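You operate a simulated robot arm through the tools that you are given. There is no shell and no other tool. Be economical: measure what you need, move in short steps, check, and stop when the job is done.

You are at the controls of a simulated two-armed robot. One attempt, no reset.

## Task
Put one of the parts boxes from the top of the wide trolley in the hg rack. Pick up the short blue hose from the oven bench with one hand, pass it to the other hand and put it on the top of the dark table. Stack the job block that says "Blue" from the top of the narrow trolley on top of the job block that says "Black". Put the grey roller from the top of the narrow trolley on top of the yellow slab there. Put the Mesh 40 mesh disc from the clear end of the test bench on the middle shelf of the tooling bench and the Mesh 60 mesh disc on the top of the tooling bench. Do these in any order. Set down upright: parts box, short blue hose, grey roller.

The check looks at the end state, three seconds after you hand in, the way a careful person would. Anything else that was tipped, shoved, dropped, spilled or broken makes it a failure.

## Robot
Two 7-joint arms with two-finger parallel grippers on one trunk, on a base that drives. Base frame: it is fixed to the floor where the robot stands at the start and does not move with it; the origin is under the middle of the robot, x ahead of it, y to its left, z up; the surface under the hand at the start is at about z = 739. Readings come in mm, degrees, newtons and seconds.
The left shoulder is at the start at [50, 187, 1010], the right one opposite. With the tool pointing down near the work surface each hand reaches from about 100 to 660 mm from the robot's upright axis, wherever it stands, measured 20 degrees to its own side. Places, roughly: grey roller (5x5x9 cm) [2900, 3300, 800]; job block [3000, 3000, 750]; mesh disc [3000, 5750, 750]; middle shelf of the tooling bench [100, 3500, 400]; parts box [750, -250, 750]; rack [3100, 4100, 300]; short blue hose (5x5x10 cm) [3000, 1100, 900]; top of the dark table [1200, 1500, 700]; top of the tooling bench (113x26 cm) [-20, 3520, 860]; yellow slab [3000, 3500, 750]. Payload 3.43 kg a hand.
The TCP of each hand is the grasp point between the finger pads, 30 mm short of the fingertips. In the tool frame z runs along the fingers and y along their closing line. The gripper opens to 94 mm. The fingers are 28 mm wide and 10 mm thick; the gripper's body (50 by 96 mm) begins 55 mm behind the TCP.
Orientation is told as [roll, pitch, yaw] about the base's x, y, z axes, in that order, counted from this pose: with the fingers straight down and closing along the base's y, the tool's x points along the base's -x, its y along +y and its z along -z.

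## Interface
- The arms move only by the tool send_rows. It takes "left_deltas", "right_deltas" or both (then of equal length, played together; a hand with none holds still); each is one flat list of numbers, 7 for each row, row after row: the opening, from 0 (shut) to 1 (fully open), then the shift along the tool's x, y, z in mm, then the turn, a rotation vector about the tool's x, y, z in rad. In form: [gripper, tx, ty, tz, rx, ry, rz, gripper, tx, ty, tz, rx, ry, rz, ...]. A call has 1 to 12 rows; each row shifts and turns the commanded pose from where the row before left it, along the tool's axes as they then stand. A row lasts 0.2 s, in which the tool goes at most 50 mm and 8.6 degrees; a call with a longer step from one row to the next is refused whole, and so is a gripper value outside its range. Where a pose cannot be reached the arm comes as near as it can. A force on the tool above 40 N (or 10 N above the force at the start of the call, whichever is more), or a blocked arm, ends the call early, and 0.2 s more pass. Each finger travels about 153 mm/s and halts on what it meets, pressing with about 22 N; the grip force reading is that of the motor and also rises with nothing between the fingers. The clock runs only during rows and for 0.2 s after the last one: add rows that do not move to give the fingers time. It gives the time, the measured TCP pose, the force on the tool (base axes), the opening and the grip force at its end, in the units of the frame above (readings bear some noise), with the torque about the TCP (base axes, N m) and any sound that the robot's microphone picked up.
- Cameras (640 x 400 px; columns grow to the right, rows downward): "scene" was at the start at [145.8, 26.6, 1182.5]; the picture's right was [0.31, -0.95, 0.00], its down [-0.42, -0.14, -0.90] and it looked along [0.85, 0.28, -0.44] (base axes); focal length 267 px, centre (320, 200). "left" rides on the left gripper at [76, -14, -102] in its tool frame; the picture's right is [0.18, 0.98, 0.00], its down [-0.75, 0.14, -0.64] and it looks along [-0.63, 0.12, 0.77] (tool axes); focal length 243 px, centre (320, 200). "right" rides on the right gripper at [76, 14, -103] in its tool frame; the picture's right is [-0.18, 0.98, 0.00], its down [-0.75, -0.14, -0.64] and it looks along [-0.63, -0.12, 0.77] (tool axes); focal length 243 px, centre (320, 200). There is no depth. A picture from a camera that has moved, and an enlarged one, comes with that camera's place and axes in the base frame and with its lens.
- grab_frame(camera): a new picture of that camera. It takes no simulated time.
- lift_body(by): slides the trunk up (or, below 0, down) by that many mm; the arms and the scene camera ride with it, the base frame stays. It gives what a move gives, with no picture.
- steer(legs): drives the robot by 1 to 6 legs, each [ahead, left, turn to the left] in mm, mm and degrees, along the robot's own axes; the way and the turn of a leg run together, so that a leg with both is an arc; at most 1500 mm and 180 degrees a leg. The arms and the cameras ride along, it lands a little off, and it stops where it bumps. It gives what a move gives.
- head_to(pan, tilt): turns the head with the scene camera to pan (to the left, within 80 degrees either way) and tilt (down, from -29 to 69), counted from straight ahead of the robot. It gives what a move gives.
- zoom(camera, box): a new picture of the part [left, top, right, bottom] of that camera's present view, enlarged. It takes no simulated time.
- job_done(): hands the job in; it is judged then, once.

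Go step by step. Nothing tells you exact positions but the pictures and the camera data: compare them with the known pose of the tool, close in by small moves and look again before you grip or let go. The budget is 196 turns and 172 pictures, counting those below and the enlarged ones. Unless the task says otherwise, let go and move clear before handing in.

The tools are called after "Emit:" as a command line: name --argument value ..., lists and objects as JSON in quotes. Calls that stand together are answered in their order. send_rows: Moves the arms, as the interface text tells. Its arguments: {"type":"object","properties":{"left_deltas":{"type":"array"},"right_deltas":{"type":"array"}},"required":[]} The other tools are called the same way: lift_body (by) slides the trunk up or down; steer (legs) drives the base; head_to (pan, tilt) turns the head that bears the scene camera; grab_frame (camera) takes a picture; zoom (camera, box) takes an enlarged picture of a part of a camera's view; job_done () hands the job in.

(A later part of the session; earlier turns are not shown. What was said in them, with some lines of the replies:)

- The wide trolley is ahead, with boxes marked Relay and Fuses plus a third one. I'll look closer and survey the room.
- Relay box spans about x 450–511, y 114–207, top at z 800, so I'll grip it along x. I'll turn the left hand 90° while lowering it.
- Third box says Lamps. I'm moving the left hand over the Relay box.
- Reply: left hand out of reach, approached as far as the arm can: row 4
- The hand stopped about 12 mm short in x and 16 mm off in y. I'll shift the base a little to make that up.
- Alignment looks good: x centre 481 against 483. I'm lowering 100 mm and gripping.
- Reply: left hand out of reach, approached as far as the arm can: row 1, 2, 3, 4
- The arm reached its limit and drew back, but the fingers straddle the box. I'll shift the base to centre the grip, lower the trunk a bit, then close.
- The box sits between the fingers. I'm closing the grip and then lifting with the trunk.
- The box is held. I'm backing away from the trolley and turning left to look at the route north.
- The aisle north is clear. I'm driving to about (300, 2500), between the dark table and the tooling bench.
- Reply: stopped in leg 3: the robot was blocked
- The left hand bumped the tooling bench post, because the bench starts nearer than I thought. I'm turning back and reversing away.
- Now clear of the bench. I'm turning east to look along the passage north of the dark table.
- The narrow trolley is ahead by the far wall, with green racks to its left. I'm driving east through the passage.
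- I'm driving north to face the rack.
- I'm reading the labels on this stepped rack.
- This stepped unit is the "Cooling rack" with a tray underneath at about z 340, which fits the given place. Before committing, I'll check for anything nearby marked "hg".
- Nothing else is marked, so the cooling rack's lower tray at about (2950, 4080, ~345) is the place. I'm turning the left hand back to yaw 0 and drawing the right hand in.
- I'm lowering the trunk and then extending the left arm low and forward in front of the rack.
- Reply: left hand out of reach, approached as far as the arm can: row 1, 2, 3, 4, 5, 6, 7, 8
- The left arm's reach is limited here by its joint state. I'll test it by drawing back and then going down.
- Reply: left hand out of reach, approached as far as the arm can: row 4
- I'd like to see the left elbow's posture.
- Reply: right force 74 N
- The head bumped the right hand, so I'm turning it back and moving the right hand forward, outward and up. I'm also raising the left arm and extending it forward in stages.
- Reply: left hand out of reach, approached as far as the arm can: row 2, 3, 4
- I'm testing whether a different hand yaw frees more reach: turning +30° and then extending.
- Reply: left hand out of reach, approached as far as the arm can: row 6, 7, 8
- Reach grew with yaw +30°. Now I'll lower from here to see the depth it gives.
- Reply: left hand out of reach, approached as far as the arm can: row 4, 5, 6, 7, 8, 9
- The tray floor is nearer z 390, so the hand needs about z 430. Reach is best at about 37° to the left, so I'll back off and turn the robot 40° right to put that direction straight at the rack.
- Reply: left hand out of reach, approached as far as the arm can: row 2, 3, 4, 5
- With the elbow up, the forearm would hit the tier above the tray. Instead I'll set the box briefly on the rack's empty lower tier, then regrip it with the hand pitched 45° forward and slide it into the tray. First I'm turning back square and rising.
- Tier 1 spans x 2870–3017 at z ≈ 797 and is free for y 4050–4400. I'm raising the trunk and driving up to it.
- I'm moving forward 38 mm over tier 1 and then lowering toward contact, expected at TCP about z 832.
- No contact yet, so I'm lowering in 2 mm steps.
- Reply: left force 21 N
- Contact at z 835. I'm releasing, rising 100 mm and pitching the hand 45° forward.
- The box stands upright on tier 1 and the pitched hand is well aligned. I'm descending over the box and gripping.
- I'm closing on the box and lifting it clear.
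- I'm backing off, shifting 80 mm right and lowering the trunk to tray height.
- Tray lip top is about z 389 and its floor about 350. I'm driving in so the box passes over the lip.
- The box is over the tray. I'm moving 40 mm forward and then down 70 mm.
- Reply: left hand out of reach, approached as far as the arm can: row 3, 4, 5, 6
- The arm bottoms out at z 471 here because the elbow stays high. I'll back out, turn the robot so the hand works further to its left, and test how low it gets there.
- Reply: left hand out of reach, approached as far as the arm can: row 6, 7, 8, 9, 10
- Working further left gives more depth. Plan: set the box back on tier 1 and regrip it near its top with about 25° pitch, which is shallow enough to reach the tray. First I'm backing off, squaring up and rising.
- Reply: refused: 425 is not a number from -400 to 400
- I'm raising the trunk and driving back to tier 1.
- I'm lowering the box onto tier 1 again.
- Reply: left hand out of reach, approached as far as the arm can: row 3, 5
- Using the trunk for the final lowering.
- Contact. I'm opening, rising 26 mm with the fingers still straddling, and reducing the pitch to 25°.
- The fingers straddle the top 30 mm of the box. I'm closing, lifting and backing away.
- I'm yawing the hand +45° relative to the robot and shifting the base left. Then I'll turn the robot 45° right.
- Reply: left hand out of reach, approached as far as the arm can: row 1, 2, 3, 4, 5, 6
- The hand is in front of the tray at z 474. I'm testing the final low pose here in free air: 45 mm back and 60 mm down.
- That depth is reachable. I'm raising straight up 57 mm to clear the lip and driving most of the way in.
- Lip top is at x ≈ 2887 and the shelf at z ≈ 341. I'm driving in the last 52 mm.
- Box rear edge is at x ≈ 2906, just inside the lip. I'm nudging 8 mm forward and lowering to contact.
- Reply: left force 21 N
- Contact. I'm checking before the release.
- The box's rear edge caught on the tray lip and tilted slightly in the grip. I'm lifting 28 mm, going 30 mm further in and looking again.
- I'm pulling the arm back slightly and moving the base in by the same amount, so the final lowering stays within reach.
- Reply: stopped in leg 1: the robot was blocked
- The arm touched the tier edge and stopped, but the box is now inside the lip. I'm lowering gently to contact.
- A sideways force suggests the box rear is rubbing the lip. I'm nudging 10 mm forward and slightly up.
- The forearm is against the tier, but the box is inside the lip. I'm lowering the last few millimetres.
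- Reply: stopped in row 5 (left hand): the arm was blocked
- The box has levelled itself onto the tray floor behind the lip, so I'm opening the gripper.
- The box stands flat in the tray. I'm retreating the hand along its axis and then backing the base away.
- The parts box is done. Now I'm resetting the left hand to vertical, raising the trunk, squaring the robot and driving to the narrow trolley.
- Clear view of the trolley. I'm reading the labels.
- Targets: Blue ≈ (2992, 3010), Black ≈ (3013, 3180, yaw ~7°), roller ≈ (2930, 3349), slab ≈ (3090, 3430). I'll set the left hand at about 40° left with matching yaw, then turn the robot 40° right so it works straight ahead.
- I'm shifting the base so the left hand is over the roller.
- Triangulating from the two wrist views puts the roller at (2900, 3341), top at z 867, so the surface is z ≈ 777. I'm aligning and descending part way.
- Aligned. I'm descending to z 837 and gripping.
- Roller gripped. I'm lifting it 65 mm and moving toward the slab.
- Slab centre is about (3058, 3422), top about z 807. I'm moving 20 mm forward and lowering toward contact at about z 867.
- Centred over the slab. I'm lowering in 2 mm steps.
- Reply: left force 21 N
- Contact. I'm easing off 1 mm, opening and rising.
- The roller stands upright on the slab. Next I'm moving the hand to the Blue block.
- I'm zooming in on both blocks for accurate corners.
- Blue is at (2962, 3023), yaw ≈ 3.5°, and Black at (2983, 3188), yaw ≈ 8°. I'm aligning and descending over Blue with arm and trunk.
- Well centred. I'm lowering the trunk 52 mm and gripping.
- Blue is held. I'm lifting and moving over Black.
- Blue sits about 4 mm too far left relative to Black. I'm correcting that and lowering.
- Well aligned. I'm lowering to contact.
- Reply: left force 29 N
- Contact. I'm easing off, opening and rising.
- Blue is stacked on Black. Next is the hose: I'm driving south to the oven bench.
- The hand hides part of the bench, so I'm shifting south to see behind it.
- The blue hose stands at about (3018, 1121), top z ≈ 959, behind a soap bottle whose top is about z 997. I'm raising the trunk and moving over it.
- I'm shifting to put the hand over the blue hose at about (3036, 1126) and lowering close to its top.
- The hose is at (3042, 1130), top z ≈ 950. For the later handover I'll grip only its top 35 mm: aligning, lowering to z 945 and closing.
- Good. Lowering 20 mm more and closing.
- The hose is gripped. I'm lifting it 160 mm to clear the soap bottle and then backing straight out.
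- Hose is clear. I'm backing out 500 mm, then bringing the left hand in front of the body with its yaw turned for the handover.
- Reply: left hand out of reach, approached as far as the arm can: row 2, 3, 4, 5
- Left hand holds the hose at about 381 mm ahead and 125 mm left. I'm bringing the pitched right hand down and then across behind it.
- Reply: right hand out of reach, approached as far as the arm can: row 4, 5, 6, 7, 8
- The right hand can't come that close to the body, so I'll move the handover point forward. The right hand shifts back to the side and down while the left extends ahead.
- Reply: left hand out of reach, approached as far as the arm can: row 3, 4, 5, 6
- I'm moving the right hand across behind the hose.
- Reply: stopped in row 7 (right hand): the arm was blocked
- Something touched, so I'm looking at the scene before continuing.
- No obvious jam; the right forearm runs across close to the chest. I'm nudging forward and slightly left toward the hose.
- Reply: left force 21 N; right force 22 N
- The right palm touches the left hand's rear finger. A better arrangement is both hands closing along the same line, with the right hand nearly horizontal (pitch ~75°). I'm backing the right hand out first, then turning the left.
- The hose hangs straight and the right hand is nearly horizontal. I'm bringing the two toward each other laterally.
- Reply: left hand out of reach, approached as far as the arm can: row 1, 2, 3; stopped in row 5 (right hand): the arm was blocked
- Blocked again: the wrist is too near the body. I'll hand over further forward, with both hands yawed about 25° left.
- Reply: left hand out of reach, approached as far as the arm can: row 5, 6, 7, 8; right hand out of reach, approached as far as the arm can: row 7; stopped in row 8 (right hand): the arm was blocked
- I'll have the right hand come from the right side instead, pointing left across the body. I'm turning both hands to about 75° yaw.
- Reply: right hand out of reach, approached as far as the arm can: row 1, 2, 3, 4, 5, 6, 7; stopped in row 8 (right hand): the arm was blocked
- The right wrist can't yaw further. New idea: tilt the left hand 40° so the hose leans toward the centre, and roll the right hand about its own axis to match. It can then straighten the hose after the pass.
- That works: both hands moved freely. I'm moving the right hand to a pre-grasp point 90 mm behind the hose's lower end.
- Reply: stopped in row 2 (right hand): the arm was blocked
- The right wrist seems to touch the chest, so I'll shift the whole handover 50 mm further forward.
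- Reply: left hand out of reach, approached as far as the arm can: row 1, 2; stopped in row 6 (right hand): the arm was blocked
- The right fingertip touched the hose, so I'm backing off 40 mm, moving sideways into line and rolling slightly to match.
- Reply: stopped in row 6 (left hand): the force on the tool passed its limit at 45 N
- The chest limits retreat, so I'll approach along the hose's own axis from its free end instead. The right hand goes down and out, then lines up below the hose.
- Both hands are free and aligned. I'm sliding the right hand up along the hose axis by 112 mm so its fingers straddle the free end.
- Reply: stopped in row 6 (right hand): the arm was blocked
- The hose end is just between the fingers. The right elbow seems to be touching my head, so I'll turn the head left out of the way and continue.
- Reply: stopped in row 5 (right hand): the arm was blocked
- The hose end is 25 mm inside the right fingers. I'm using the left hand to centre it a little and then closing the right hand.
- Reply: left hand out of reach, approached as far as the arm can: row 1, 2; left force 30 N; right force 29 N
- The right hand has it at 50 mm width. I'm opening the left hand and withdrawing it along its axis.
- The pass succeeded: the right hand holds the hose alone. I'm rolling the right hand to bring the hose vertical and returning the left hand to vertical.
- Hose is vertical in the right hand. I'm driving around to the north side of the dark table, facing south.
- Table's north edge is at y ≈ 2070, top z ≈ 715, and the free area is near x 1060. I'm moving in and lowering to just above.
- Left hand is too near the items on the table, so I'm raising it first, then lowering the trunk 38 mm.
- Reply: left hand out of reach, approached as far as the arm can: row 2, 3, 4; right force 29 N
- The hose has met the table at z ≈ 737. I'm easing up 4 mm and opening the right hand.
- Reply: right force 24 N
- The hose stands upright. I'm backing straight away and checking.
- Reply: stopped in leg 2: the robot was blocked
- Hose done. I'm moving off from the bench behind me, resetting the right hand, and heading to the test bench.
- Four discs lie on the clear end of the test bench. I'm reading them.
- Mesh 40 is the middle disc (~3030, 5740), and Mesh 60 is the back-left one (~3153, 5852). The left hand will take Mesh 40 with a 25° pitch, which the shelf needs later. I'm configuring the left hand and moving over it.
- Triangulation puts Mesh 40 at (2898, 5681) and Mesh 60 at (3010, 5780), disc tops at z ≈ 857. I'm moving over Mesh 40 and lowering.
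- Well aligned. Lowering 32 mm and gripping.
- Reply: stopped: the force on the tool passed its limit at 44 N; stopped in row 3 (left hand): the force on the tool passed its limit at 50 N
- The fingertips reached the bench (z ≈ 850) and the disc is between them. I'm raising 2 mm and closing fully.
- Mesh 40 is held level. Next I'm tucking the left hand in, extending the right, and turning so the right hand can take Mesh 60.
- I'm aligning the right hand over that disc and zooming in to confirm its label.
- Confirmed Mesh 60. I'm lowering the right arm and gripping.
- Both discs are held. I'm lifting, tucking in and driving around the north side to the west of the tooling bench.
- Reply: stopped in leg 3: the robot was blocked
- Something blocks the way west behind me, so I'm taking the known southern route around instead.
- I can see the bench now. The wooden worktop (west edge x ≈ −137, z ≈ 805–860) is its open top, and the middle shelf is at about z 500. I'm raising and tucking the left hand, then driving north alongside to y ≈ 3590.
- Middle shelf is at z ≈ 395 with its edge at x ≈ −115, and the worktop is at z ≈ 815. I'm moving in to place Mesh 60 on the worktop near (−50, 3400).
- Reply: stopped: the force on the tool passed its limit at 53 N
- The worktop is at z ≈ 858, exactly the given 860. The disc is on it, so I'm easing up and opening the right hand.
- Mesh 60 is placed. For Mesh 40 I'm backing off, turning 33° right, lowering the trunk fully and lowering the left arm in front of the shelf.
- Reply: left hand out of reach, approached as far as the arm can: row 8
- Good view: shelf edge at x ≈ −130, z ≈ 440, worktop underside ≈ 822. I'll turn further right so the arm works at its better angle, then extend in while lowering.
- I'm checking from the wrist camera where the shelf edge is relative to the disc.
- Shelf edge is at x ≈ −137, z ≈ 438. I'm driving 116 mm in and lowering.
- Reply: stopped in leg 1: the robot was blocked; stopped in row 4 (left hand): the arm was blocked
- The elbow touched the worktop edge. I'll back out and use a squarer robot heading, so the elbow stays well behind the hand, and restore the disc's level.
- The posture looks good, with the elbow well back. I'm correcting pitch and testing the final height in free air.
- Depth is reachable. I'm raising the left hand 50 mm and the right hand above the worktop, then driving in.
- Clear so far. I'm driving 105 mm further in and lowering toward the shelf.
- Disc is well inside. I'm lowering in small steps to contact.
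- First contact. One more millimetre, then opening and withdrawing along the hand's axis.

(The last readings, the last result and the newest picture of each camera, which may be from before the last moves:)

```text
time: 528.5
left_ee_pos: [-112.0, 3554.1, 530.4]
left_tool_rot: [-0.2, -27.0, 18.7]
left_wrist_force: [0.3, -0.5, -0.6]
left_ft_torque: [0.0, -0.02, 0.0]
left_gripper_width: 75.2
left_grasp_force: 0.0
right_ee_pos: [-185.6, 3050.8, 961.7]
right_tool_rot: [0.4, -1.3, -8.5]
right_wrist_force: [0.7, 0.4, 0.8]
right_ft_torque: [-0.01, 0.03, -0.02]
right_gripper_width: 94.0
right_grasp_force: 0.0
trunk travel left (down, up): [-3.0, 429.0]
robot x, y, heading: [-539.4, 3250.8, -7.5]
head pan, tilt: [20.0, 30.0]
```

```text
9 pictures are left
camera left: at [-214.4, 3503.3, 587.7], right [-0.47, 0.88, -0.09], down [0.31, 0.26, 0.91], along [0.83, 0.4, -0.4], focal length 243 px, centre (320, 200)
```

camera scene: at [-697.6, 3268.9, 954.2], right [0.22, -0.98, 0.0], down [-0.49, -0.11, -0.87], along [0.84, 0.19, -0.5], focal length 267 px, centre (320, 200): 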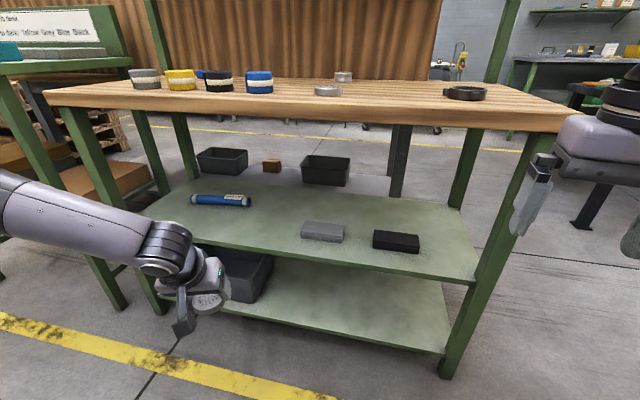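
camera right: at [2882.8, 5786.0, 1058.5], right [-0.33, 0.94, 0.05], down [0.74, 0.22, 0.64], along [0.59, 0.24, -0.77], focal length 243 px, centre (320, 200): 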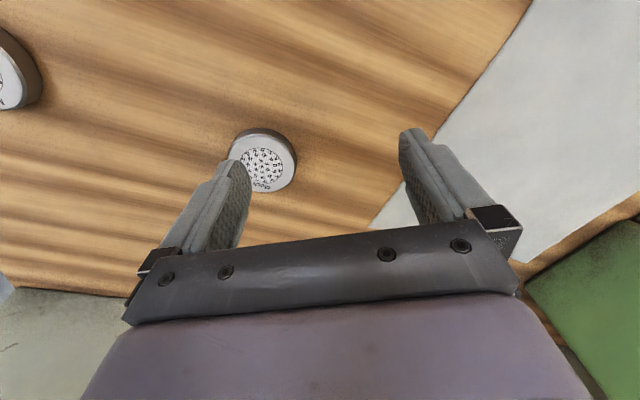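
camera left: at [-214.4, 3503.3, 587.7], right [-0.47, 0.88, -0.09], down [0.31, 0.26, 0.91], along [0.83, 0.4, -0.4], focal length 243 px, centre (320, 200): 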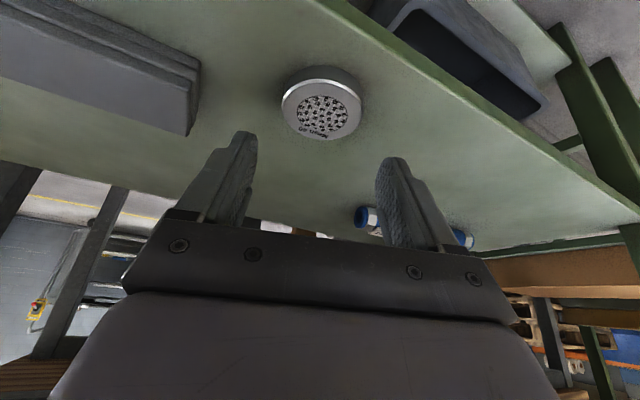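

Mesh 40 lies flat on the middle shelf. I'm backing straight out and taking a final look at the bench.

Emit:
steer --legs '[[-300, -38, 0]]'

Emit:
grab_frame --camera "scene"

```text
time: 530.5
left_ee_pos: [-404.7, 3551.4, 530.0]
left_tool_rot: [-0.2, -26.9, 18.3]
left_wrist_force: [-0.4, 0.7, 0.2]
left_ft_torque: [-0.01, -0.03, 0.0]
left_gripper_width: 74.9
left_grasp_force: 0.0
right_ee_pos: [-484.9, 3048.6, 960.8]
right_tool_rot: [0.4, -1.2, -8.9]
right_wrist_force: [0.0, 0.3, 0.5]
right_ft_torque: [-0.01, -0.01, -0.03]
right_gripper_width: 94.1
right_grasp_force: 0.0
trunk travel left (down, up): [-3.0, 429.0]
robot x, y, heading: [-839.5, 3251.8, -7.8]
head pan, tilt: [20.0, 30.0]
```

```text
8 pictures are left
camera scene: at [-690.2, 3261.3, 954.3], right [0.21, -0.98, 0.0], down [-0.49, -0.11, -0.87], along [0.85, 0.18, -0.5], focal length 267 px, centre (320, 200)
```

scene: 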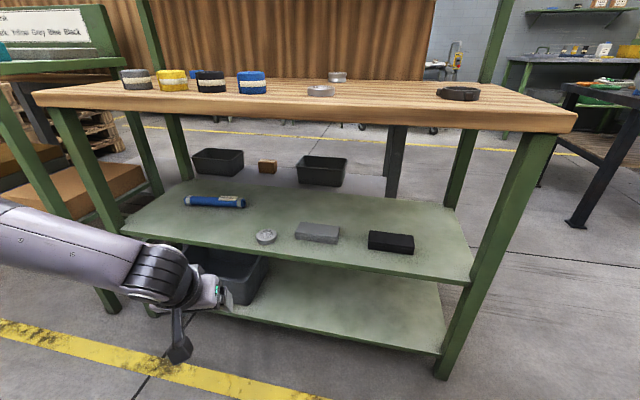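

Every task item is in place: both discs sit flat on the bench, and the hose, the stack, the roller and the box were each seen standing after release. Both hands are empty and clear, so I'm handing in.

Emit:
job_done

```text
The job is handed in.
```

I handed the job in with every item placed, and both hands were empty and clear. No result has come back yet. "hg rack" is my own reading: nothing carries that label, so I took it as the tray under the cooling rack.

- **Parts box:** the "Relay" box stands flat in the tray under the cooling rack, whose position matched the one you gave.
- **Short blue hose:** passed directly from left hand to right, now upright on the dark table.
- **Job blocks:** "Blue" is stacked on "Black".
- **Grey roller:** upright on the yellow slab.
- **Mesh discs:** Mesh 40 is on the middle shelf of the tooling bench, and Mesh 60 is on its wooden worktop. I took the worktop as the top because its height matched the 860 you gave; there is also a narrow shelf above it.

**Bumps:** the arms knocked the cooling rack and the tooling bench. The base stopped once against a bench and once against something I couldn't see. Nothing looked moved in later pictures, but I never saw that unseen object.
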